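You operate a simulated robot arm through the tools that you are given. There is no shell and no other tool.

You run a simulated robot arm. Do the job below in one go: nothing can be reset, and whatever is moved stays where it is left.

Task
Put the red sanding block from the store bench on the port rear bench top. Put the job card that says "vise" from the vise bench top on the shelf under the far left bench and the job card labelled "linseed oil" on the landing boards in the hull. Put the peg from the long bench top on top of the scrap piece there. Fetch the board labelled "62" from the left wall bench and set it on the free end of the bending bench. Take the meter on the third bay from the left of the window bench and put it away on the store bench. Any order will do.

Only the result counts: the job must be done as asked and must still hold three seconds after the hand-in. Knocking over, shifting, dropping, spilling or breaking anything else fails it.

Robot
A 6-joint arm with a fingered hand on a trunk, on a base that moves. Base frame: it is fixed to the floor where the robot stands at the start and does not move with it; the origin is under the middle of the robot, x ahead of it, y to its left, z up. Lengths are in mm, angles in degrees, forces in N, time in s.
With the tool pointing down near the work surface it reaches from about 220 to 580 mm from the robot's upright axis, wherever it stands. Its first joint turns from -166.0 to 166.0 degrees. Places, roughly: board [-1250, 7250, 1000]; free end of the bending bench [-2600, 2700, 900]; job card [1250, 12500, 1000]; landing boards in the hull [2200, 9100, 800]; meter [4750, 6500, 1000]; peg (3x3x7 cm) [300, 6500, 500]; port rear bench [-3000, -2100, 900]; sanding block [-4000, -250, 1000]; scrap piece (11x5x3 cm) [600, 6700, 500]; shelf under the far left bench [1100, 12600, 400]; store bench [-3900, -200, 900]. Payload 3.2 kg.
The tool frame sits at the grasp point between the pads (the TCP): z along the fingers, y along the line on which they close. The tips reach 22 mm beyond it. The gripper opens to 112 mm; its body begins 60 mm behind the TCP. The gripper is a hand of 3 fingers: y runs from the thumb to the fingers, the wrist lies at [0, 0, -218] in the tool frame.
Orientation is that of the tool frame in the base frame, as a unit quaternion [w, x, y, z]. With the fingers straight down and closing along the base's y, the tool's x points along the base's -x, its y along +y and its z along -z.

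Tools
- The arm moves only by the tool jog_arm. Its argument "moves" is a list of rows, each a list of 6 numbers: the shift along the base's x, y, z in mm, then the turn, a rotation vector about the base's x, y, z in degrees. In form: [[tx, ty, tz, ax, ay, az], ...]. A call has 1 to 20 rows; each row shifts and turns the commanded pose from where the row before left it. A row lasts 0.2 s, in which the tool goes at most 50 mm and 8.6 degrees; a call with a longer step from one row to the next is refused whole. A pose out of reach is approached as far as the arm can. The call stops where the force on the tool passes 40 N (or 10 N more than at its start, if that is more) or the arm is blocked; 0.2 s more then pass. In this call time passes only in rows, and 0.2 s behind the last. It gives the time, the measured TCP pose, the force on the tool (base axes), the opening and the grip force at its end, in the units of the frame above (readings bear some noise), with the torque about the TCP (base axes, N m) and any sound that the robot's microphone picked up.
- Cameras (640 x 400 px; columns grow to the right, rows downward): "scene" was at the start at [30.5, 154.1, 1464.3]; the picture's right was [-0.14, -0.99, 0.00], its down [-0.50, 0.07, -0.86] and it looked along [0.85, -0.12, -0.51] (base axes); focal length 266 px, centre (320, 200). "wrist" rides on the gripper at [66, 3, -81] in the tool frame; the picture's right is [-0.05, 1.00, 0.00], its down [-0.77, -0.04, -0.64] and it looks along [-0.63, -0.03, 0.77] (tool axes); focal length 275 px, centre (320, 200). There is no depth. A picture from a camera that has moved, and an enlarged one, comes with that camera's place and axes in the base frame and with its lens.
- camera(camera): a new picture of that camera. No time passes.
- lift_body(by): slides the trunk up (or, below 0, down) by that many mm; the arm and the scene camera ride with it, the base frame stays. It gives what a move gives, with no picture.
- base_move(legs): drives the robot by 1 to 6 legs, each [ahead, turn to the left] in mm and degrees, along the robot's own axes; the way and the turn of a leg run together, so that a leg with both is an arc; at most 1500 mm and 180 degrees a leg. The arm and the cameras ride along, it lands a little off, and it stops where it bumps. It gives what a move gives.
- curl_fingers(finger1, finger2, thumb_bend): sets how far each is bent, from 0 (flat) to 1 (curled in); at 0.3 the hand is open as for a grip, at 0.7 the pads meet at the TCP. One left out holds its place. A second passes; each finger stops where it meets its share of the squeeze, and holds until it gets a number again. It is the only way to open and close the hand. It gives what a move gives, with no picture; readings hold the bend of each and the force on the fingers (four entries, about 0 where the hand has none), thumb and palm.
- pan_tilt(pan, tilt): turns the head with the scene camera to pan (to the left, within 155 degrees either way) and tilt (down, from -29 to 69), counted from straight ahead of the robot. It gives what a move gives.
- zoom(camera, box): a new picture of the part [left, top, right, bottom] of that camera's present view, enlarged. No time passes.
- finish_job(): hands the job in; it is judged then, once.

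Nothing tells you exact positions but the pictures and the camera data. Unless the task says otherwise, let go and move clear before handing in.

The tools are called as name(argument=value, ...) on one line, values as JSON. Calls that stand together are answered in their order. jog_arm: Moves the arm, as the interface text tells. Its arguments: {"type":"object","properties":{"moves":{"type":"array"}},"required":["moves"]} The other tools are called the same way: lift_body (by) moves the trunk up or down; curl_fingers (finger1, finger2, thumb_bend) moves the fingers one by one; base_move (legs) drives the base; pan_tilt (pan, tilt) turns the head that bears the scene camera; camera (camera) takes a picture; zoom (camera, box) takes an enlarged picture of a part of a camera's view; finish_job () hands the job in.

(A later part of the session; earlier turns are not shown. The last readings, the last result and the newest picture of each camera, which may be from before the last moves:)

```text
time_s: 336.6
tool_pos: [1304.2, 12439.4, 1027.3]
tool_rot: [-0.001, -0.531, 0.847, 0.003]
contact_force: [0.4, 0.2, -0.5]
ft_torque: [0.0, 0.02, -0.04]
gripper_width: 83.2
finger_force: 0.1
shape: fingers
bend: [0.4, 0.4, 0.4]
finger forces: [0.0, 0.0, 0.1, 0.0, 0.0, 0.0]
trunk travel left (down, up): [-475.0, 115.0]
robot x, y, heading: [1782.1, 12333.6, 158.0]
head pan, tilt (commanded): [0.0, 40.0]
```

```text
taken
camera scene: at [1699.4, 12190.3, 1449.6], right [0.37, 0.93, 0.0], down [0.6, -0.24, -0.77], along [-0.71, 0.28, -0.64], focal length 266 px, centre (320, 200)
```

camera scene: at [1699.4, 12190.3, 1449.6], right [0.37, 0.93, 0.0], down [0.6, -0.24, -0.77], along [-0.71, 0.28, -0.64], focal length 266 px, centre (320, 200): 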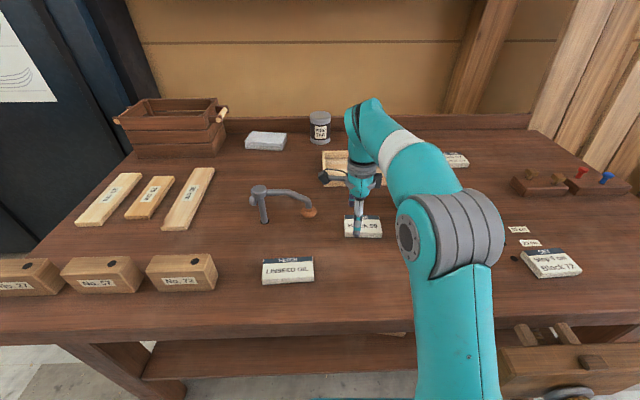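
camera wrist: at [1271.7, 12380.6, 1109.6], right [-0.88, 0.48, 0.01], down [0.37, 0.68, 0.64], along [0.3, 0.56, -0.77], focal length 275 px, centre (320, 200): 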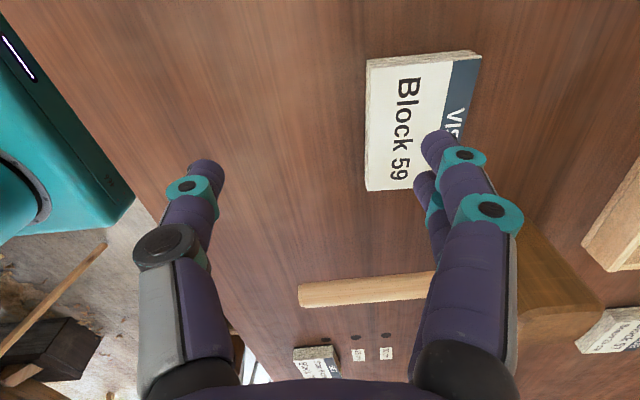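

The "VISE" card is about 102×68×22 mm and centred near (1256, 12494), nicely aligned with the hand. I'll nudge the base forward for reach, open the hand and move above it.

base_move(legs=[[35, 0]])

curl_fingers(finger1=0.3, finger2=0.3, thumb_bend=0.3)

camera(camera="wrist")

```text
time_s: 337.4
tool_pos: [1271.3, 12451.0, 1029.3]
tool_rot: [-0.001, -0.532, 0.847, 0.004]
contact_force: [0.3, -0.2, 0.1]
ft_torque: [-0.01, 0.01, 0.02]
gripper_width: 83.3
finger_force: 0.0
shape: fingers
bend: [0.4, 0.4, 0.4]
finger forces: [0.0, 0.0, 0.0, 0.0, 0.0, 0.0]
trunk travel left (down, up): [-475.0, 115.0]
robot x, y, heading: [1752.1, 12346.4, 158.1]
head pan, tilt (commanded): [0.0, 40.0]
```

```text
time_s: 338.4
tool_pos: [1270.6, 12450.8, 1028.5]
tool_rot: [-0.001, -0.531, 0.847, 0.004]
contact_force: [0.5, -0.5, -0.4]
ft_torque: [0.01, 0.02, 0.0]
gripper_width: 111.0
finger_force: 0.0
shape: fingers
bend: [0.3, 0.3, 0.3]
finger forces: [0.1, 0.0, 0.1, 0.0, 0.0, 0.0]
trunk travel left (down, up): [-475.0, 115.0]
robot x, y, heading: [1751.7, 12347.6, 158.3]
head pan, tilt (commanded): [0.0, 40.0]
```

```text
taken
camera wrist: at [1239.0, 12392.5, 1109.7], right [-0.88, 0.48, 0.01], down [0.37, 0.68, 0.64], along [0.3, 0.56, -0.77], focal length 275 px, centre (320, 200)
```

wrist: 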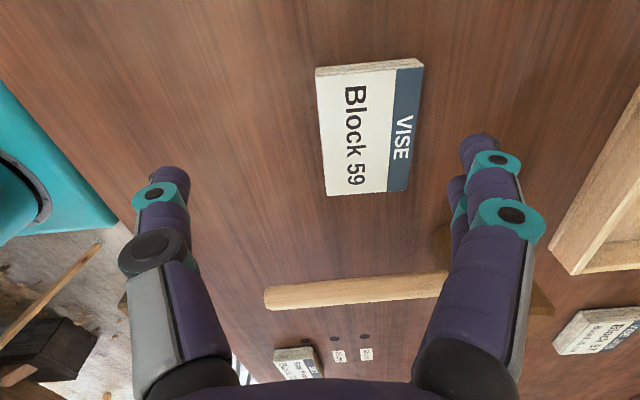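

The card's corners are clear: centre (1253, 12496), short axis at 157°. I'll align over it and descend.

jog_arm(moves=[[-8, 22, 0, 0, 0, 2.7], [-9, 22.5, 0, 0, 0, 0], [0, 0, -40, 0, 0, 0], [0, 0, -25, 0, 0, 0]])

camera(camera="wrist")

zoom(camera="scene", box=[280, 160, 440, 260])

```text
time_s: 339.4
tool_pos: [1253.8, 12496.6, 963.6]
tool_rot: [-0.003, -0.551, 0.834, 0.004]
contact_force: [0.1, -1.0, 0.2]
ft_torque: [0.01, -0.01, -0.01]
gripper_width: 111.5
finger_force: 0.1
shape: fingers
bend: [0.3, 0.3, 0.3]
finger forces: [0.0, 0.0, 0.0, 0.0, 0.0, 0.0]
trunk travel left (down, up): [-475.0, 115.0]
robot x, y, heading: [1749.5, 12350.4, 158.3]
head pan, tilt (commanded): [0.0, 40.0]
```

```text
taken
camera wrist: at [1224.7, 12436.6, 1044.7], right [-0.9, 0.43, 0.01], down [0.34, 0.69, 0.64], along [0.27, 0.58, -0.77], focal length 275 px, centre (320, 200)
```

wrist: 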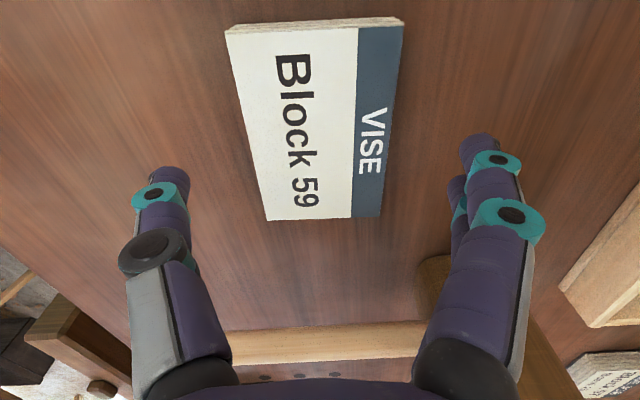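

```text
4.00 times, centred on (360, 210) of scene
camera zoom: at [1666.7, 12203.1, 1449.6], right [0.37, 0.93, 0.0], down [0.6, -0.24, -0.77], along [-0.71, 0.28, -0.64], focal length 1065 px, centre (160, 160)
```

zoom: 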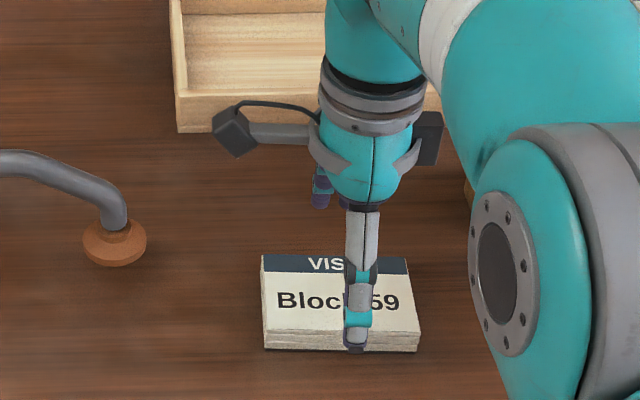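

Well aligned. I'll descend to grip height and close.

jog_arm(moves=[[0, 0, -20, 0, 0, 0], [0, 0, -12, 0, 0, 0]])

curl_fingers(finger1=0.6, finger2=0.6, thumb_bend=0.6)

camera(camera="wrist")

```text
time_s: 340.1
tool_pos: [1253.6, 12496.6, 931.4]
tool_rot: [-0.001, -0.551, 0.835, 0.003]
contact_force: [-0.5, 0.4, 0.2]
ft_torque: [0.0, 0.02, -0.01]
gripper_width: 111.4
finger_force: 0.1
shape: fingers
bend: [0.3, 0.3, 0.3]
finger forces: [0.0, 0.0, 0.0, 0.1, 0.0, 0.1]
trunk travel left (down, up): [-475.0, 115.0]
robot x, y, heading: [1749.7, 12349.5, 158.4]
head pan, tilt (commanded): [0.0, 40.0]
```

```text
time_s: 341.1
tool_pos: [1254.2, 12496.2, 931.2]
tool_rot: [-0.001, -0.552, 0.834, 0.003]
contact_force: [0.2, 0.4, 0.3]
ft_torque: [0.01, 0.02, -0.03]
gripper_width: 64.8
finger_force: 14.6
shape: fingers
bend: [0.48, 0.48, 0.52]
finger forces: [7.4, 7.2, 0.0, 0.0, 14.6, 0.0]
trunk travel left (down, up): [-475.0, 115.0]
robot x, y, heading: [1748.5, 12343.4, 158.2]
head pan, tilt (commanded): [0.0, 40.0]
```

```text
taken
camera wrist: at [1224.6, 12436.2, 1012.8], right [-0.9, 0.43, 0.01], down [0.34, 0.69, 0.64], along [0.27, 0.58, -0.77], focal length 275 px, centre (320, 200)
```

wrist: 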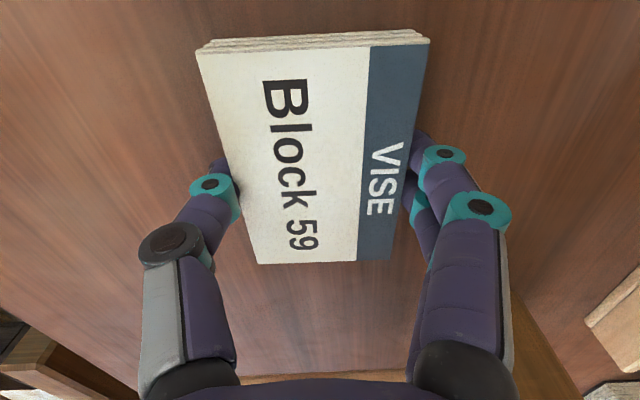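

The card is held with 14.6 N. I'll lift it and check.

jog_arm(moves=[[0, 0, 10, 0, 0, 0], [0, 0, 20, 0, 0, 0], [0, 0, 30, 0, 0, 0]])

camera(camera="wrist")

camera(camera="scene")

```text
time_s: 341.9
tool_pos: [1252.8, 12493.5, 991.1]
tool_rot: [-0.001, -0.552, 0.834, 0.002]
contact_force: [-0.2, 0.3, 0.0]
ft_torque: [0.01, 0.0, 0.0]
gripper_width: 64.8
finger_force: 14.7
shape: fingers
bend: [0.48, 0.48, 0.52]
finger forces: [7.3, 7.3, 0.0, 0.1, 14.6, 0.0]
trunk travel left (down, up): [-475.0, 115.0]
robot x, y, heading: [1752.5, 12348.4, 158.4]
head pan, tilt (commanded): [0.0, 40.0]
```

```text
taken
camera wrist: at [1224.2, 12434.2, 1072.3], right [-0.9, 0.43, 0.01], down [0.34, 0.69, 0.64], along [0.27, 0.58, -0.77], focal length 275 px, centre (320, 200)
```

wrist: 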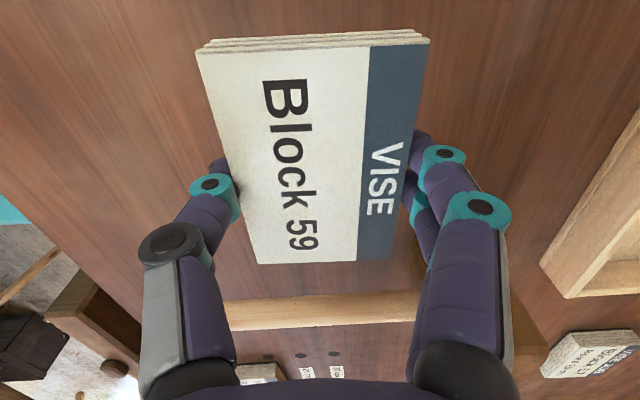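

```text
taken
camera scene: at [1666.8, 12203.1, 1449.5], right [0.37, 0.93, 0.0], down [0.6, -0.24, -0.77], along [-0.71, 0.28, -0.64], focal length 266 px, centre (320, 200)
```

scene: 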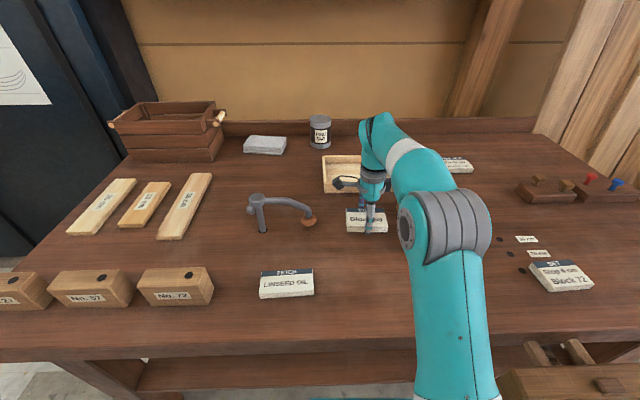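

The "VISE" card is lifted cleanly. I'll pull the arm in, back off, and look at the shelf under this bench.

jog_arm(moves=[[38.4, -11.2, 5, 0, 0, 0], [38.4, -11.2, 5, 0, 0, 0], [38.4, -11.2, 0, 0, 0, 0], [38.4, -11.2, 0, 0, 0, 0], [38.4, -11.2, 0, 0, 0, 0]])

base_move(legs=[[-400, 0]])

lift_body(by=-350)

pan_tilt(pan=10, tilt=25)

camera(camera="scene")

```text
time_s: 343.1
tool_pos: [1446.8, 12437.3, 1003.7]
tool_rot: [-0.003, -0.551, 0.834, 0.003]
contact_force: [-0.2, -0.3, -0.6]
ft_torque: [-0.03, -0.03, 0.03]
gripper_width: 64.6
finger_force: 14.2
shape: fingers
bend: [0.48, 0.48, 0.52]
finger forces: [7.3, 7.4, 0.0, 0.1, 14.5, 0.0]
trunk travel left (down, up): [-475.0, 115.0]
robot x, y, heading: [1752.1, 12347.4, 158.2]
head pan, tilt (commanded): [0.0, 40.0]
```

```text
time_s: 345.5
tool_pos: [1817.4, 12290.2, 1004.5]
tool_rot: [-0.002, -0.553, 0.833, 0.004]
contact_force: [0.4, -0.5, -0.4]
ft_torque: [0.01, -0.01, 0.02]
gripper_width: 65.0
finger_force: 15.1
shape: fingers
bend: [0.48, 0.48, 0.52]
finger forces: [7.3, 7.3, 0.1, 0.0, 14.6, 0.1]
trunk travel left (down, up): [-475.0, 115.0]
robot x, y, heading: [2123.6, 12200.7, 158.5]
head pan, tilt (commanded): [0.0, 40.0]
```

```text
time_s: 349.0
tool_pos: [1817.5, 12291.0, 653.5]
tool_rot: [-0.001, -0.553, 0.833, 0.003]
contact_force: [0.2, 0.2, -0.6]
ft_torque: [-0.01, -0.02, -0.04]
gripper_width: 64.9
finger_force: 14.4
shape: fingers
bend: [0.48, 0.48, 0.52]
finger forces: [7.3, 7.3, 0.0, 0.1, 14.7, 0.0]
trunk travel left (down, up): [-125.0, 465.0]
robot x, y, heading: [2119.9, 12203.9, 158.7]
head pan, tilt (commanded): [0.0, 40.0]
```

```text
time_s: 349.7
tool_pos: [1816.7, 12289.3, 654.0]
tool_rot: [-0.001, -0.552, 0.834, 0.003]
contact_force: [0.1, -0.1, -0.4]
ft_torque: [-0.03, 0.02, 0.01]
gripper_width: 64.9
finger_force: 14.9
shape: fingers
bend: [0.48, 0.48, 0.52]
finger forces: [7.4, 7.2, 0.0, 0.0, 14.6, 0.0]
trunk travel left (down, up): [-125.0, 465.0]
robot x, y, heading: [2123.2, 12200.0, 158.5]
head pan, tilt (commanded): [10.0, 25.0]
```

```text
taken
camera scene: at [2027.3, 12043.0, 1122.8], right [0.2, 0.98, 0.0], down [0.41, -0.08, -0.91], along [-0.89, 0.18, -0.42], focal length 266 px, centre (320, 200)
```

scene: 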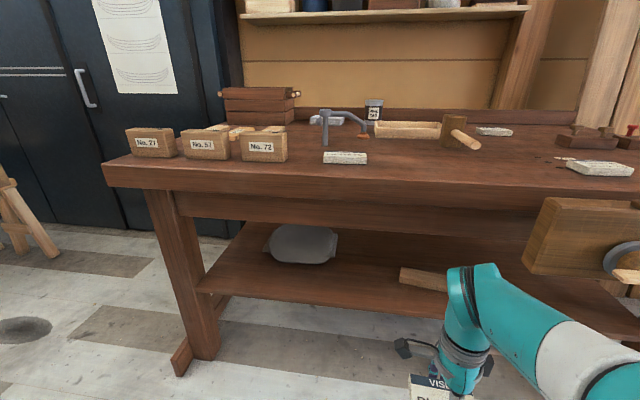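

I can see the shelf, with a grey bag and a wood piece on it and free space near the front between them. I'll zoom in to measure it.

zoom(camera="scene", box=[160, 150, 480, 350])

pan_tilt(pan=-20, tilt=25)

camera(camera="scene")

```text
2.00 times, centred on (320, 250) of scene
camera zoom: at [2027.3, 12043.0, 1122.8], right [0.2, 0.98, 0.0], down [0.41, -0.08, -0.91], along [-0.89, 0.18, -0.42], focal length 532 px, centre (320, 100)
```

zoom: 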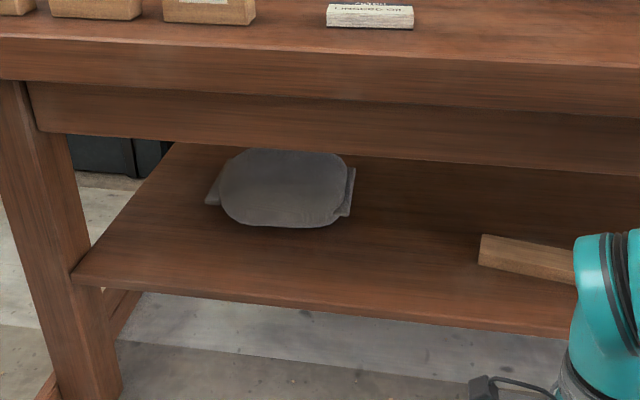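

```text
time_s: 350.7
tool_pos: [1817.6, 12289.8, 653.8]
tool_rot: [-0.002, -0.552, 0.834, 0.003]
contact_force: [-0.3, 0.1, 0.0]
ft_torque: [0.02, 0.03, 0.02]
gripper_width: 64.6
finger_force: 14.7
shape: fingers
bend: [0.48, 0.48, 0.52]
finger forces: [7.2, 7.3, 0.0, 0.0, 14.5, 0.0]
trunk travel left (down, up): [-125.0, 465.0]
robot x, y, heading: [2121.8, 12199.8, 158.6]
head pan, tilt (commanded): [-20.0, 25.0]
```

```text
taken
camera scene: at [2048.6, 12085.6, 1122.9], right [0.66, 0.75, 0.0], down [0.32, -0.28, -0.91], along [-0.68, 0.6, -0.42], focal length 266 px, centre (320, 200)
```

scene: 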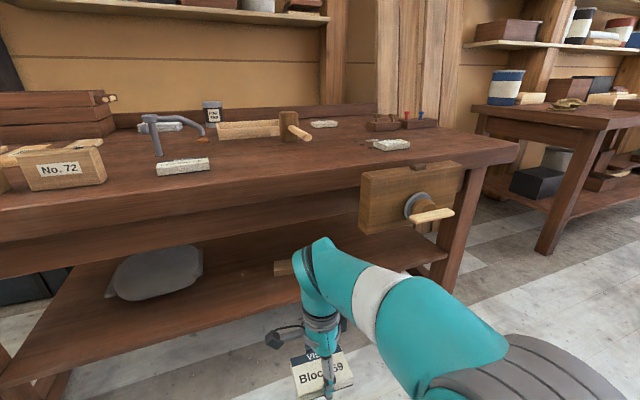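

This bench is the right one, because the next bench is at y≈14400. The shelf is at about z=400, about 90 mm behind the bench edge, with the apron bottom at about z=745. I'll study the arm's side profile to see how low the forearm sits.

pan_tilt(pan=-65, tilt=30)

camera(camera="scene")

```text
time_s: 351.8
tool_pos: [1817.7, 12289.2, 654.1]
tool_rot: [-0.001, -0.553, 0.833, 0.003]
contact_force: [0.2, -0.7, -1.1]
ft_torque: [0.01, -0.03, -0.03]
gripper_width: 64.8
finger_force: 14.1
shape: fingers
bend: [0.48, 0.48, 0.52]
finger forces: [7.3, 7.3, 0.0, 0.1, 14.6, 0.0]
trunk travel left (down, up): [-125.0, 465.0]
robot x, y, heading: [2121.6, 12199.9, 158.7]
head pan, tilt (commanded): [-65.0, 30.0]
```

```text
taken
camera scene: at [2112.0, 12114.9, 1114.9], right [1.0, 0.06, 0.0], down [0.03, -0.5, -0.87], along [-0.05, 0.86, -0.5], focal length 266 px, centre (320, 200)
```

scene: 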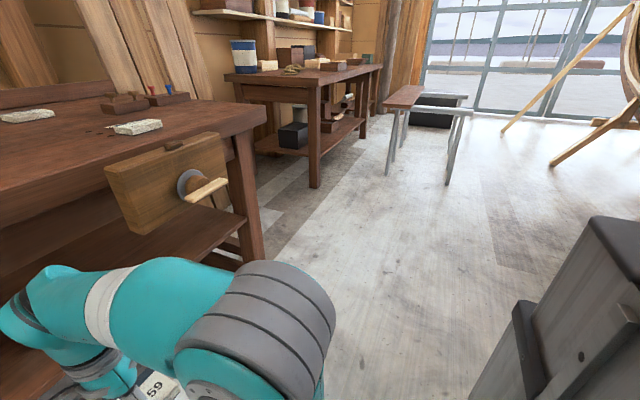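

I'll rehearse the under-bench arm pose in free space first. That means lowering the trunk fully, extending the arm low, and checking the forearm height with the head camera.

lift_body(by=-120)

jog_arm(moves=[[-37, 14, -20, 0, 0, 0], [-37, 14, -20, 0, 0, 0], [-37, 14, -20, 0, 0, 0], [-37, 14, -15, 0, 0, 0]])

pan_tilt(pan=-30, tilt=30)

camera(camera="scene")

```text
time_s: 353.3
tool_pos: [1817.9, 12291.0, 534.9]
tool_rot: [-0.002, -0.553, 0.833, 0.003]
contact_force: [0.3, 0.3, -1.3]
ft_torque: [-0.02, -0.03, 0.02]
gripper_width: 64.9
finger_force: 15.1
shape: fingers
bend: [0.48, 0.48, 0.52]
finger forces: [7.4, 7.2, 0.1, 0.1, 14.5, 0.1]
trunk travel left (down, up): [-5.0, 585.0]
robot x, y, heading: [2119.4, 12200.8, 158.7]
head pan, tilt (commanded): [-65.0, 30.0]
```

```text
time_s: 354.3
tool_pos: [1669.9, 12348.0, 461.9]
tool_rot: [-0.003, -0.553, 0.833, 0.005]
contact_force: [-0.3, -0.2, -0.9]
ft_torque: [-0.01, 0.02, 0.01]
gripper_width: 64.8
finger_force: 14.1
shape: fingers
bend: [0.48, 0.48, 0.52]
finger forces: [7.3, 7.4, 0.0, 0.1, 14.4, 0.0]
trunk travel left (down, up): [-5.0, 585.0]
robot x, y, heading: [2125.8, 12198.7, 158.6]
head pan, tilt (commanded): [-65.0, 30.0]
```

```text
time_s: 355.3
tool_pos: [1670.4, 12347.3, 460.6]
tool_rot: [-0.001, -0.553, 0.833, 0.003]
contact_force: [-0.2, 0.2, -0.6]
ft_torque: [-0.02, 0.01, 0.0]
gripper_width: 64.8
finger_force: 14.9
shape: fingers
bend: [0.48, 0.48, 0.52]
finger forces: [7.3, 7.4, 0.0, 0.1, 14.5, 0.1]
trunk travel left (down, up): [-5.0, 585.0]
robot x, y, heading: [2118.1, 12200.6, 158.5]
head pan, tilt (commanded): [-30.0, 30.0]
```

```text
taken
camera scene: at [2061.3, 12095.5, 994.9], right [0.78, 0.62, 0.0], down [0.31, -0.39, -0.87], along [-0.54, 0.68, -0.5], focal length 266 px, centre (320, 200)
```

scene: 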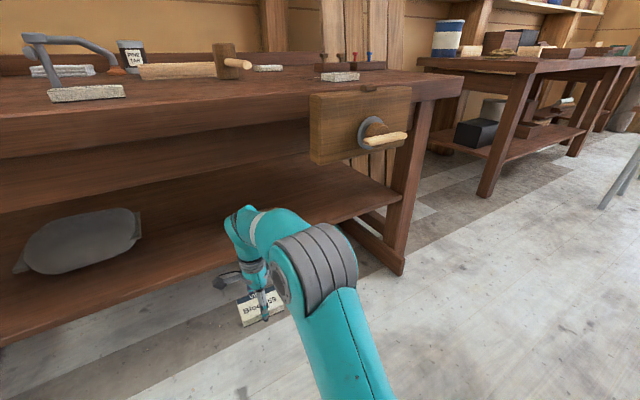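

The arm's wrist top sits about 264 mm above the TCP in this pose. I'll zoom in on the shelf's front edge in this view to pin down its height.

zoom(camera="scene", box=[0, 120, 320, 320])

camera(camera="wrist")

```text
2.00 times, centred on (160, 220) of scene
camera zoom: at [2061.3, 12095.5, 994.9], right [0.78, 0.62, 0.0], down [0.31, -0.39, -0.87], along [-0.54, 0.68, -0.5], focal length 532 px, centre (640, 160)
```

zoom: 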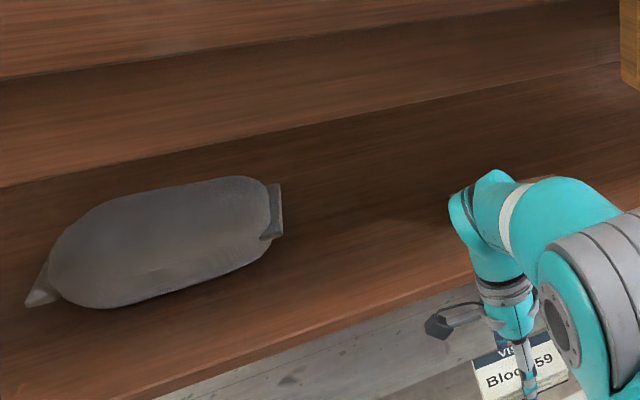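

```text
taken
camera wrist: at [1641.6, 12288.0, 542.3], right [-0.9, 0.43, 0.01], down [0.34, 0.69, 0.64], along [0.27, 0.58, -0.77], focal length 275 px, centre (320, 200)
```

wrist: 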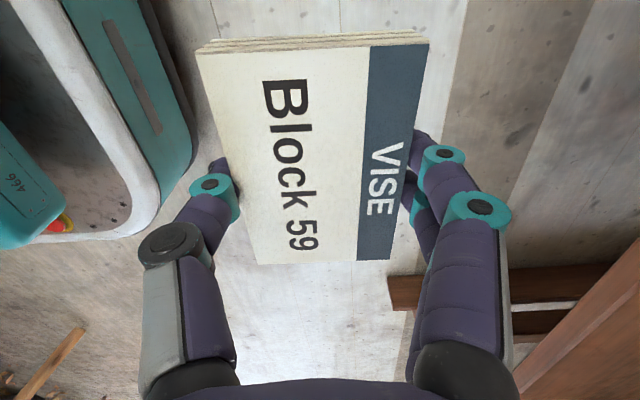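

The shelf top works out at about z=405 with its front edge at 86 mm behind the bench edge, and there's a free area between the bag and the wood piece. I'll set the exact arm pose in free space and measure it before driving in.

jog_arm(moves=[[-36, -17.5, -4, 0, 0, 0], [-36.3, -17.8, -6, 0, 0, 0]])

camera(camera="scene")

pan_tilt(pan=-75, tilt=25)

camera(camera="scene")

```text
time_s: 355.9
tool_pos: [1597.9, 12312.9, 449.4]
tool_rot: [-0.002, -0.553, 0.833, 0.004]
contact_force: [0.0, 0.8, -1.3]
ft_torque: [-0.01, 0.02, 0.0]
gripper_width: 64.5
finger_force: 14.9
shape: fingers
bend: [0.48, 0.48, 0.52]
finger forces: [7.3, 7.3, 0.0, 0.1, 14.5, 0.0]
trunk travel left (down, up): [-5.0, 585.0]
robot x, y, heading: [2125.0, 12205.6, 158.4]
head pan, tilt (commanded): [-30.0, 30.0]
```

```text
taken
camera scene: at [2061.5, 12095.4, 995.0], right [0.78, 0.62, 0.0], down [0.31, -0.39, -0.87], along [-0.54, 0.68, -0.5], focal length 266 px, centre (320, 200)
```

scene: 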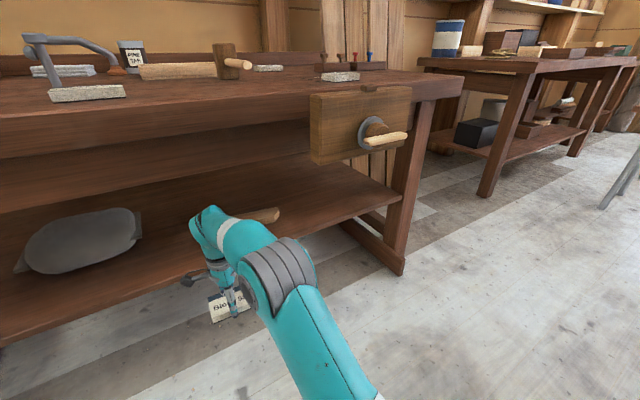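

```text
time_s: 357.0
tool_pos: [1598.6, 12311.8, 449.4]
tool_rot: [-0.002, -0.553, 0.833, 0.003]
contact_force: [0.2, 0.9, -1.3]
ft_torque: [-0.01, -0.03, 0.01]
gripper_width: 64.9
finger_force: 14.9
shape: fingers
bend: [0.48, 0.48, 0.52]
finger forces: [7.3, 7.2, 0.1, 0.0, 14.5, 0.1]
trunk travel left (down, up): [-5.0, 585.0]
robot x, y, heading: [2116.4, 12199.0, 158.5]
head pan, tilt (commanded): [-75.0, 25.0]
```

```text
taken
camera scene: at [2127.9, 12116.1, 1002.9], right [0.99, -0.11, 0.0], down [-0.05, -0.42, -0.91], along [0.1, 0.9, -0.42], focal length 266 px, centre (320, 200)
```

scene: 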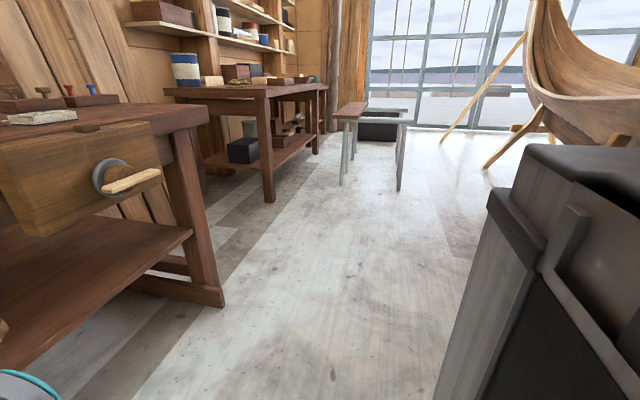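

An accurate two-view fix puts the apron bottom near z=705, so a vertical hand would just foul it. Instead I'll tilt the hand about 28° so the wrist stays out in front of the apron, and set the card down near edge first.

jog_arm(moves=[[28.2, -10.3, 5, 2.716, 6.449, 0], [28.2, -10.3, 5, 2.716, 6.449, 0], [28.2, -10.3, 5, 2.716, 6.449, 0], [28.2, -10.3, 5, 2.716, 6.449, 0]])

base_move(legs=[[241, 0]])

pan_tilt(pan=-5, tilt=45)

camera(camera="scene")

camera(camera="wrist")

```text
time_s: 358.0
tool_pos: [1710.3, 12270.3, 469.4]
tool_rot: [-0.136, -0.536, 0.807, 0.205]
contact_force: [0.5, 0.0, -0.3]
ft_torque: [-0.01, 0.0, 0.01]
gripper_width: 64.4
finger_force: 14.4
shape: fingers
bend: [0.48, 0.48, 0.52]
finger forces: [7.1, 7.1, 0.0, 0.0, 14.7, 0.0]
trunk travel left (down, up): [-5.0, 585.0]
robot x, y, heading: [2121.1, 12201.6, 158.3]
head pan, tilt (commanded): [-75.0, 25.0]
```

```text
time_s: 359.8
tool_pos: [1491.6, 12356.1, 470.0]
tool_rot: [-0.134, -0.537, 0.807, 0.205]
contact_force: [-1.1, 1.1, -1.1]
ft_torque: [-0.03, 0.02, 0.0]
gripper_width: 64.5
finger_force: 14.3
shape: fingers
bend: [0.48, 0.48, 0.52]
finger forces: [7.1, 7.1, 0.0, 0.0, 14.5, 0.0]
trunk travel left (down, up): [-5.0, 585.0]
robot x, y, heading: [1902.9, 12283.7, 158.7]
head pan, tilt (commanded): [-75.0, 25.0]
```

```text
time_s: 361.2
tool_pos: [1493.0, 12356.3, 469.9]
tool_rot: [-0.135, -0.537, 0.807, 0.205]
contact_force: [0.0, 0.2, -0.8]
ft_torque: [0.01, -0.01, 0.02]
gripper_width: 64.6
finger_force: 14.7
shape: fingers
bend: [0.48, 0.48, 0.52]
finger forces: [7.1, 7.0, 0.0, 0.1, 14.6, 0.0]
trunk travel left (down, up): [-5.0, 585.0]
robot x, y, heading: [1903.9, 12283.6, 158.5]
head pan, tilt (commanded): [-5.0, 45.0]
```

```text
taken
camera scene: at [1826.6, 12146.8, 972.3], right [0.45, 0.9, 0.0], down [0.63, -0.31, -0.71], along [-0.63, 0.32, -0.71], focal length 266 px, centre (320, 200)
```

scene: 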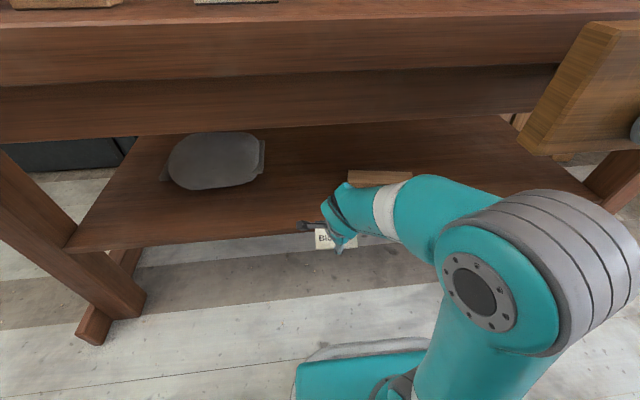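

```text
taken
camera wrist: at [1497.9, 12281.6, 542.8], right [-0.79, 0.38, 0.48], down [0.61, 0.58, 0.54], along [-0.07, 0.72, -0.69], focal length 275 px, centre (320, 200)
```

wrist: 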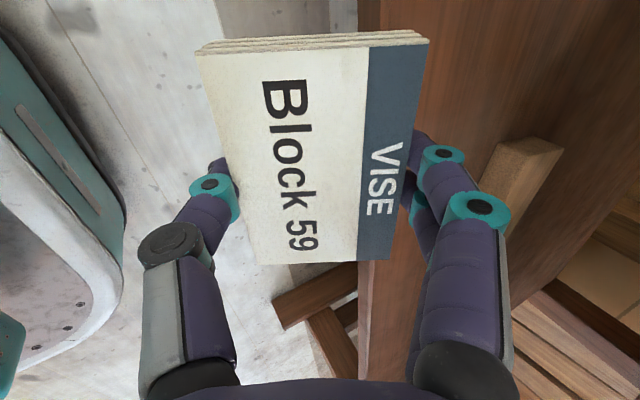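

The card is in front of the shelf and level with the gap. I'll move it inward over the shelf in small steps, watching the force.

jog_arm(moves=[[-30, 7, 0, 0, 0, 0], [-30, 7, 0, 0, 0, 0]])

camera(camera="scene")

camera(camera="wrist")

```text
time_s: 361.8
tool_pos: [1429.3, 12373.2, 470.5]
tool_rot: [-0.135, -0.537, 0.807, 0.206]
contact_force: [-0.1, -0.2, -1.1]
ft_torque: [-0.01, 0.0, -0.03]
gripper_width: 64.5
finger_force: 14.8
shape: fingers
bend: [0.48, 0.48, 0.52]
finger forces: [7.1, 7.2, 0.0, 0.0, 14.6, 0.0]
trunk travel left (down, up): [-5.0, 585.0]
robot x, y, heading: [1902.0, 12288.8, 158.4]
head pan, tilt (commanded): [-5.0, 45.0]
```

```text
taken
camera scene: at [1826.7, 12146.7, 972.3], right [0.44, 0.9, 0.0], down [0.63, -0.31, -0.71], along [-0.63, 0.31, -0.71], focal length 266 px, centre (320, 200)
```

scene: 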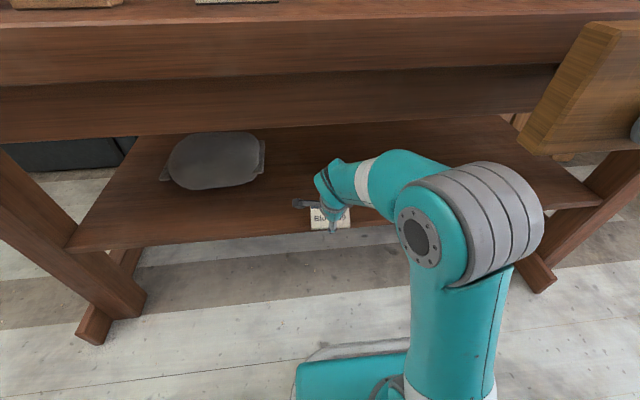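

```text
taken
camera wrist: at [1436.4, 12297.7, 543.0], right [-0.79, 0.38, 0.48], down [0.61, 0.58, 0.54], along [-0.07, 0.72, -0.69], focal length 275 px, centre (320, 200)
```

wrist: 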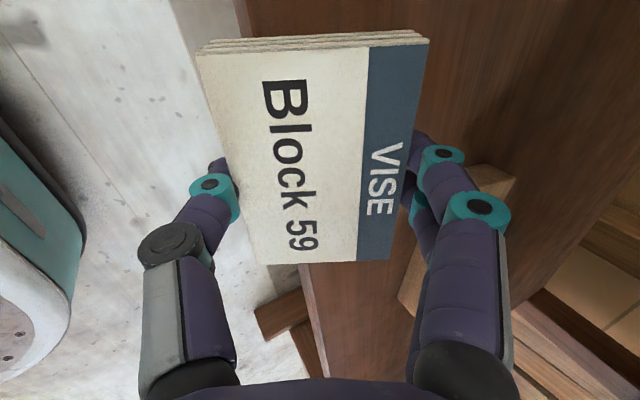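

Clear so far. I'll continue inward another 60 mm.

jog_arm(moves=[[-20, 4, 0, 0, 0, 0], [-20, 4, 0, 0, 0, 0], [-18, 3, -2, 0, 0, 0]])

camera(camera="scene")

zoom(camera="scene", box=[230, 120, 430, 260])

camera(camera="wrist")

```text
time_s: 362.6
tool_pos: [1373.5, 12382.0, 467.6]
tool_rot: [-0.136, -0.536, 0.808, 0.203]
contact_force: [-0.4, 0.0, -0.8]
ft_torque: [0.0, 0.0, 0.01]
gripper_width: 64.7
finger_force: 14.3
shape: fingers
bend: [0.48, 0.48, 0.52]
finger forces: [7.1, 7.1, 0.0, 0.0, 14.6, 0.0]
trunk travel left (down, up): [-5.0, 585.0]
robot x, y, heading: [1902.7, 12285.1, 158.6]
head pan, tilt (commanded): [-5.0, 45.0]
```

```text
taken
camera scene: at [1826.6, 12146.7, 972.3], right [0.44, 0.9, 0.0], down [0.63, -0.31, -0.71], along [-0.63, 0.31, -0.71], focal length 266 px, centre (320, 200)
```

scene: 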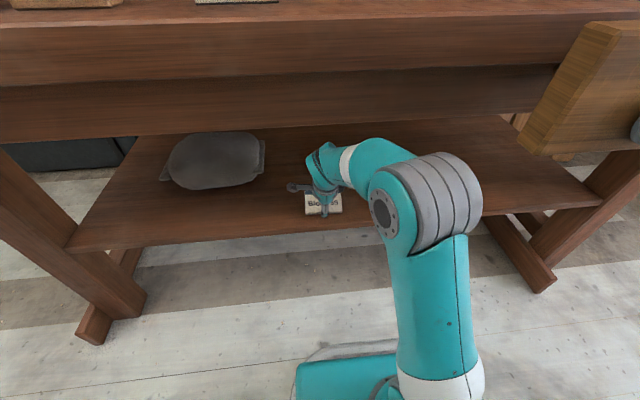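

```text
2.86 times, centred on (330, 190) of scene
camera zoom: at [1826.6, 12146.7, 972.3], right [0.44, 0.9, 0.0], down [0.63, -0.31, -0.71], along [-0.63, 0.31, -0.71], focal length 760 px, centre (291, 229)
```

zoom: 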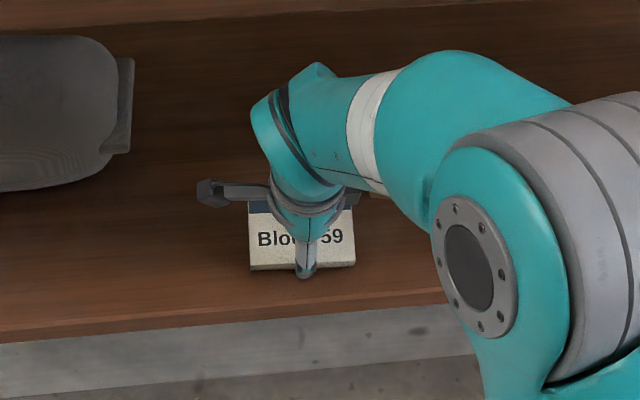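

```text
taken
camera wrist: at [1379.4, 12307.1, 540.3], right [-0.79, 0.38, 0.48], down [0.61, 0.58, 0.54], along [-0.07, 0.72, -0.69], focal length 275 px, centre (320, 200)
```

wrist: 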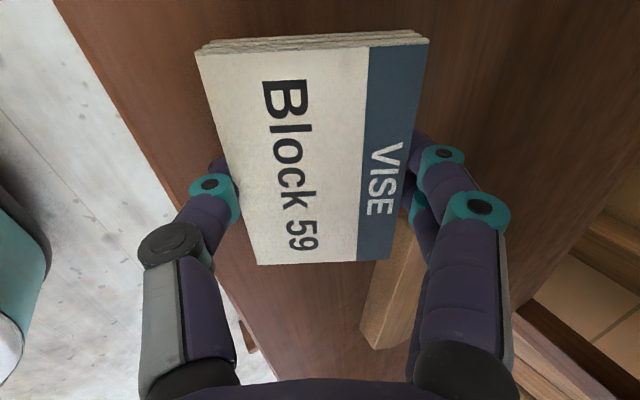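

The card is over the shelf, well behind its front edge and clear of the bag and wood. I'll lower in small steps to contact.

jog_arm(moves=[[0, 0, -4, 0, 0, 0]])

jog_arm(moves=[[0, 0, -4, 0, 0, 0]])

jog_arm(moves=[[0, 0, -3, 0, 0, 0]])

jog_arm(moves=[[0, 0, -3, 0, 0, 0]])

jog_arm(moves=[[0, 0, -3, 0, 0, 0]])

```text
time_s: 363.0
tool_pos: [1373.3, 12381.7, 465.0]
tool_rot: [-0.136, -0.536, 0.807, 0.205]
contact_force: [2.7, 1.1, 8.8]
ft_torque: [-0.08, -0.44, 0.09]
gripper_width: 64.4
finger_force: 20.3
shape: fingers
bend: [0.48, 0.48, 0.53]
finger forces: [7.5, 7.5, 0.0, 0.1, 25.7, 0.1]
trunk travel left (down, up): [-5.0, 585.0]
robot x, y, heading: [1904.6, 12288.8, 158.7]
head pan, tilt (commanded): [-5.0, 45.0]
```

```text
time_s: 363.4
tool_pos: [1373.8, 12381.9, 463.8]
tool_rot: [-0.138, -0.536, 0.806, 0.208]
contact_force: [11.2, 0.0, 36.3]
ft_torque: [-0.42, -1.46, 0.09]
gripper_width: 64.0
finger_force: 36.9
shape: fingers
bend: [0.48, 0.48, 0.56]
finger forces: [8.7, 8.6, 0.0, 0.0, 55.5, 0.1]
trunk travel left (down, up): [-5.0, 585.0]
robot x, y, heading: [1900.1, 12285.9, 158.4]
head pan, tilt (commanded): [-5.0, 45.0]
```

```text
time_s: 363.7
tool_pos: [1372.7, 12380.9, 464.6]
tool_rot: [-0.141, -0.537, 0.805, 0.209]
contact_force: [9.4, 0.7, 30.6]
ft_torque: [-0.35, -1.23, 0.08]
gripper_width: 64.2
finger_force: 31.7
shape: fingers
bend: [0.48, 0.48, 0.56]
finger forces: [7.7, 7.7, 0.2, 0.0, 47.5, 0.0]
trunk travel left (down, up): [-5.0, 585.0]
robot x, y, heading: [1905.2, 12286.3, 158.6]
head pan, tilt (commanded): [-5.0, 45.0]
stopped in row 1: the force on the tool passed its limit at 52 N (the readings are from after the stop); the commanded pose is now the measured one
```

```text
time_s: 364.1
tool_pos: [1372.0, 12381.7, 465.1]
tool_rot: [-0.143, -0.535, 0.805, 0.211]
contact_force: [7.9, -0.6, 25.3]
ft_torque: [-0.25, -1.03, 0.03]
gripper_width: 64.0
finger_force: 28.3
shape: fingers
bend: [0.48, 0.48, 0.55]
finger forces: [7.3, 7.4, 0.1, 0.2, 41.5, 0.0]
trunk travel left (down, up): [-5.0, 585.0]
robot x, y, heading: [1904.4, 12285.5, 158.7]
head pan, tilt (commanded): [-5.0, 45.0]
stopped in row 1: the force on the tool passed its limit at 46 N (the readings are from after the stop); the commanded pose is now the measured one
```

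```text
time_s: 364.5
tool_pos: [1369.4, 12382.3, 463.4]
tool_rot: [-0.144, -0.535, 0.805, 0.212]
contact_force: [6.9, -0.5, 22.3]
ft_torque: [-0.29, -0.91, 0.06]
gripper_width: 64.0
finger_force: 26.7
shape: fingers
bend: [0.48, 0.48, 0.55]
finger forces: [7.4, 7.4, 0.0, 0.0, 38.8, 0.0]
trunk travel left (down, up): [-5.0, 585.0]
robot x, y, heading: [1906.2, 12285.3, 158.3]
head pan, tilt (commanded): [-5.0, 45.0]
stopped in row 1: the force on the tool passed its limit at 44 N (the readings are from after the stop); the commanded pose is now the measured one
```

The thumb reached the shelf, so the shelf is slightly higher than estimated. I'll raise 3 mm to relieve the force and look.

jog_arm(moves=[[0, 0, 3, 0, 0, 0]])

camera(camera="wrist")

zoom(camera="scene", box=[230, 120, 430, 260])

```text
time_s: 364.9
tool_pos: [1371.0, 12382.2, 464.5]
tool_rot: [-0.141, -0.536, 0.805, 0.21]
contact_force: [-2.5, 0.6, 5.3]
ft_torque: [-0.05, -0.06, 0.02]
gripper_width: 63.9
finger_force: 19.1
shape: fingers
bend: [0.48, 0.48, 0.54]
finger forces: [8.1, 8.0, 0.0, 0.0, 22.5, 0.1]
trunk travel left (down, up): [-5.0, 585.0]
robot x, y, heading: [1900.6, 12291.3, 158.5]
head pan, tilt (commanded): [-5.0, 45.0]
```

```text
taken
camera wrist: at [1378.5, 12306.6, 537.5], right [-0.78, 0.38, 0.49], down [0.61, 0.58, 0.53], along [-0.08, 0.72, -0.69], focal length 275 px, centre (320, 200)
```

wrist: 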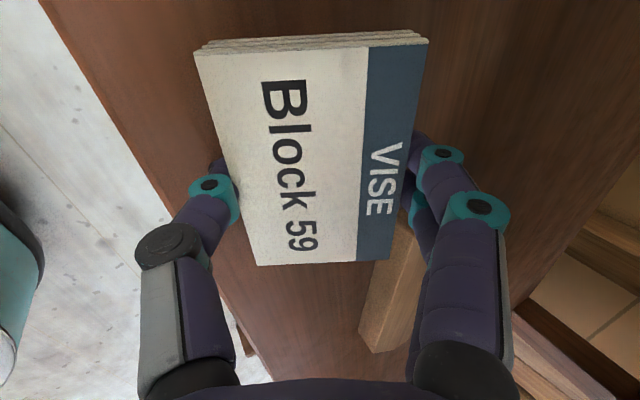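

```text
2.86 times, centred on (330, 190) of scene
camera zoom: at [1827.2, 12146.6, 971.9], right [0.45, 0.9, 0.0], down [0.63, -0.31, -0.71], along [-0.63, 0.32, -0.71], focal length 760 px, centre (291, 229)
```

zoom: 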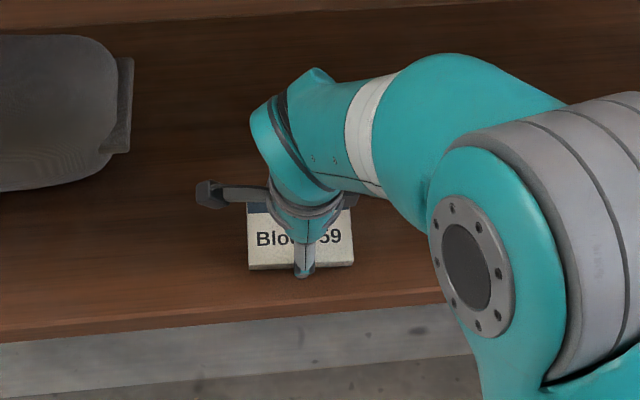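

The card's near edge is at the shelf. I'll open the far fingers gradually so the far edge settles down while the thumb keeps it from sliding out.

curl_fingers(finger1=0.44, finger2=0.44)

camera(camera="wrist")

curl_fingers(finger1=0.38, finger2=0.38)

camera(camera="wrist")

zoom(camera="scene", box=[230, 120, 430, 260])

```text
time_s: 365.9
tool_pos: [1370.4, 12382.7, 465.5]
tool_rot: [-0.142, -0.535, 0.805, 0.211]
contact_force: [-0.1, -0.4, -1.4]
ft_torque: [-0.04, -0.04, -0.01]
gripper_width: 65.7
finger_force: 6.2
shape: fingers
bend: [0.4, 0.4, 0.56]
finger forces: [2.9, 2.9, 0.1, 0.0, 6.2, 0.0]
trunk travel left (down, up): [-5.0, 585.0]
robot x, y, heading: [1899.0, 12285.2, 158.3]
head pan, tilt (commanded): [-5.0, 45.0]
```

```text
taken
camera wrist: at [1378.4, 12306.7, 538.1], right [-0.78, 0.38, 0.49], down [0.62, 0.58, 0.53], along [-0.08, 0.72, -0.69], focal length 275 px, centre (320, 200)
```

wrist: 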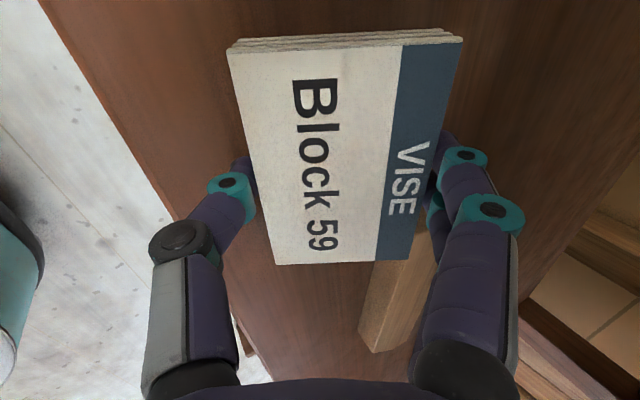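

```text
time_s: 366.9
tool_pos: [1370.6, 12382.1, 465.4]
tool_rot: [-0.142, -0.536, 0.805, 0.211]
contact_force: [0.2, -1.1, -0.5]
ft_torque: [0.01, -0.01, 0.03]
gripper_width: 66.6
finger_force: 3.1
shape: fingers
bend: [0.36, 0.36, 0.58]
finger forces: [1.4, 1.5, 0.0, 0.1, 3.5, 0.0]
trunk travel left (down, up): [-5.0, 585.0]
robot x, y, heading: [1903.5, 12284.6, 158.7]
head pan, tilt (commanded): [-5.0, 45.0]
```

```text
taken
camera wrist: at [1378.4, 12306.7, 538.1], right [-0.78, 0.38, 0.49], down [0.62, 0.58, 0.53], along [-0.08, 0.72, -0.69], focal length 275 px, centre (320, 200)
```

wrist: 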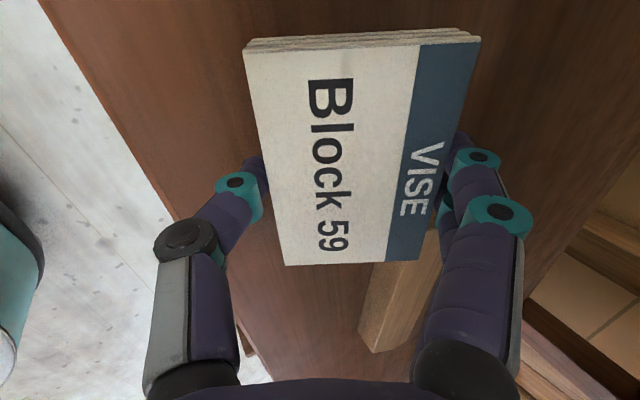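

```text
2.86 times, centred on (330, 190) of scene
camera zoom: at [1826.9, 12146.6, 972.3], right [0.45, 0.9, 0.0], down [0.63, -0.31, -0.71], along [-0.63, 0.32, -0.71], focal length 760 px, centre (291, 229)
```

zoom: 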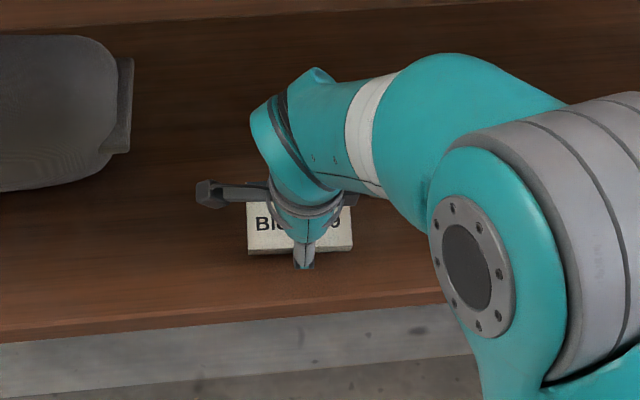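

The thumb followed, so the card is still lightly held and has moved a little inward and up. I'll lower gently until it touches again.

jog_arm(moves=[[0, 0, -2, 0, 0, 0]])

jog_arm(moves=[[0, 0, -2, 0, 0, 0]])

camera(camera="wrist")

```text
time_s: 367.3
tool_pos: [1370.5, 12381.6, 463.5]
tool_rot: [-0.142, -0.536, 0.805, 0.21]
contact_force: [0.2, 0.6, -1.6]
ft_torque: [-0.01, -0.02, 0.01]
gripper_width: 66.7
finger_force: 3.3
shape: fingers
bend: [0.36, 0.36, 0.58]
finger forces: [1.5, 1.6, 0.0, 0.1, 3.5, 0.0]
trunk travel left (down, up): [-5.0, 585.0]
robot x, y, heading: [1905.1, 12285.6, 159.0]
head pan, tilt (commanded): [-5.0, 45.0]
```

```text
time_s: 367.7
tool_pos: [1371.4, 12381.9, 461.0]
tool_rot: [-0.142, -0.536, 0.805, 0.21]
contact_force: [0.0, -0.2, -1.3]
ft_torque: [-0.04, 0.0, -0.01]
gripper_width: 66.7
finger_force: 3.6
shape: fingers
bend: [0.36, 0.36, 0.58]
finger forces: [1.5, 1.5, 0.0, 0.1, 3.5, 0.1]
trunk travel left (down, up): [-5.0, 585.0]
robot x, y, heading: [1903.1, 12286.4, 158.3]
head pan, tilt (commanded): [-5.0, 45.0]
```

```text
taken
camera wrist: at [1378.2, 12306.6, 534.0], right [-0.78, 0.38, 0.49], down [0.62, 0.58, 0.53], along [-0.08, 0.72, -0.69], focal length 275 px, centre (320, 200)
```

wrist: 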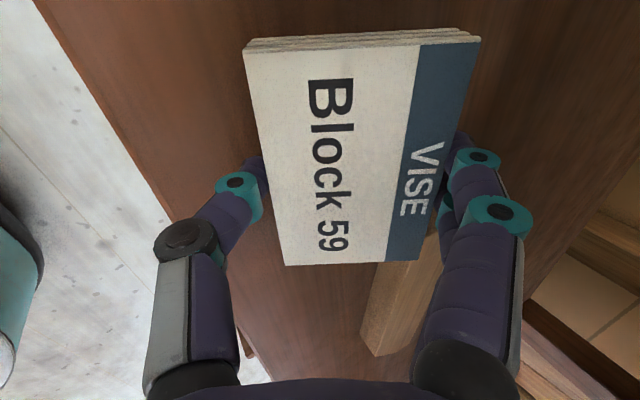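

jog_arm(moves=[[0, 0, -2, 0, 0, 0]])

jog_arm(moves=[[0, 0, -2, 0, 0, 0]])

jog_arm(moves=[[0, 0, -2, 0, 0, 0]])

```text
time_s: 368.1
tool_pos: [1370.7, 12381.5, 459.9]
tool_rot: [-0.143, -0.536, 0.805, 0.209]
contact_force: [-0.5, 0.4, -1.2]
ft_torque: [-0.06, 0.01, -0.01]
gripper_width: 66.6
finger_force: 3.2
shape: fingers
bend: [0.36, 0.36, 0.58]
finger forces: [1.6, 1.5, 0.1, 0.1, 3.5, 0.0]
trunk travel left (down, up): [-5.0, 585.0]
robot x, y, heading: [1907.3, 12286.5, 158.6]
head pan, tilt (commanded): [-5.0, 45.0]
```

```text
time_s: 368.5
tool_pos: [1370.6, 12381.8, 458.5]
tool_rot: [-0.143, -0.536, 0.805, 0.211]
contact_force: [3.0, -2.1, 5.4]
ft_torque: [-0.07, -0.15, 0.0]
gripper_width: 66.5
finger_force: 7.6
shape: fingers
bend: [0.36, 0.36, 0.59]
finger forces: [1.9, 1.9, 0.0, 0.0, 10.8, 0.1]
trunk travel left (down, up): [-5.0, 585.0]
robot x, y, heading: [1904.3, 12286.4, 158.3]
head pan, tilt (commanded): [-5.0, 45.0]
```

```text
time_s: 368.9
tool_pos: [1371.6, 12380.9, 456.4]
tool_rot: [-0.143, -0.535, 0.805, 0.211]
contact_force: [6.0, -1.2, 15.2]
ft_torque: [-0.1, -0.44, -0.01]
gripper_width: 66.1
finger_force: 13.2
shape: fingers
bend: [0.35, 0.35, 0.6]
finger forces: [2.5, 2.6, 0.0, 0.0, 21.8, 0.1]
trunk travel left (down, up): [-5.0, 585.0]
robot x, y, heading: [1907.5, 12288.6, 158.4]
head pan, tilt (commanded): [-5.0, 45.0]
```

The thumb is now at its commanded limit and won't follow further. I'll ease up 1.5 mm and open the two fingers so the far edge settles.

jog_arm(moves=[[0, 0, 1.5, 0, 0, 0]])

curl_fingers(finger1=0.3, finger2=0.3)

camera(camera="wrist")

zoom(camera="scene", box=[230, 120, 430, 260])

```text
time_s: 369.3
tool_pos: [1370.8, 12380.8, 457.7]
tool_rot: [-0.142, -0.536, 0.805, 0.21]
contact_force: [1.8, -2.6, 7.3]
ft_torque: [-0.13, -0.17, -0.04]
gripper_width: 66.0
finger_force: 9.2
shape: fingers
bend: [0.35, 0.35, 0.6]
finger forces: [2.3, 2.3, 0.0, 0.1, 13.6, 0.1]
trunk travel left (down, up): [-5.0, 585.0]
robot x, y, heading: [1901.9, 12287.4, 158.7]
head pan, tilt (commanded): [-5.0, 45.0]
```

```text
time_s: 370.3
tool_pos: [1370.4, 12381.8, 457.6]
tool_rot: [-0.142, -0.536, 0.805, 0.21]
contact_force: [-0.2, 0.8, -1.8]
ft_torque: [0.01, -0.01, 0.02]
gripper_width: 69.5
finger_force: 0.1
shape: fingers
bend: [0.3, 0.3, 0.6]
finger forces: [0.0, 0.0, 0.0, 0.0, 0.1, 0.0]
trunk travel left (down, up): [-5.0, 585.0]
robot x, y, heading: [1901.2, 12282.6, 158.4]
head pan, tilt (commanded): [-5.0, 45.0]
```

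```text
taken
camera wrist: at [1378.0, 12306.7, 529.5], right [-0.78, 0.38, 0.49], down [0.62, 0.58, 0.53], along [-0.08, 0.72, -0.69], focal length 275 px, centre (320, 200)
```

wrist: 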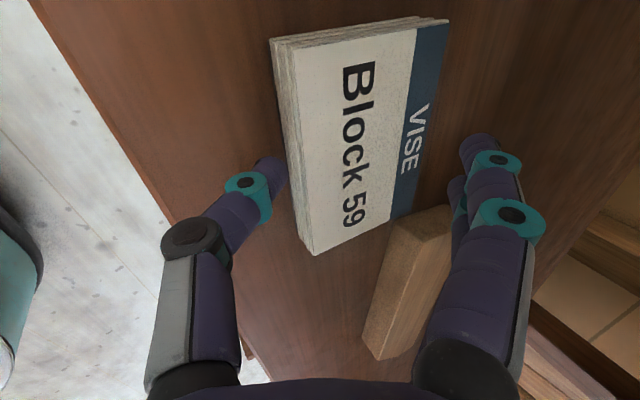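

```text
2.86 times, centred on (330, 190) of scene
camera zoom: at [1826.9, 12146.6, 972.3], right [0.45, 0.9, 0.0], down [0.63, -0.31, -0.71], along [-0.63, 0.32, -0.71], focal length 760 px, centre (291, 229)
```

zoom: 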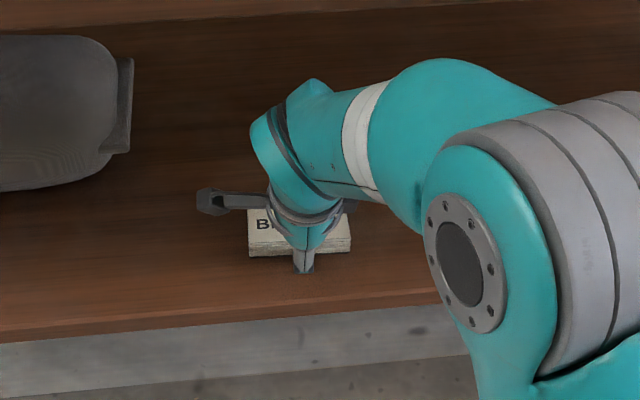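

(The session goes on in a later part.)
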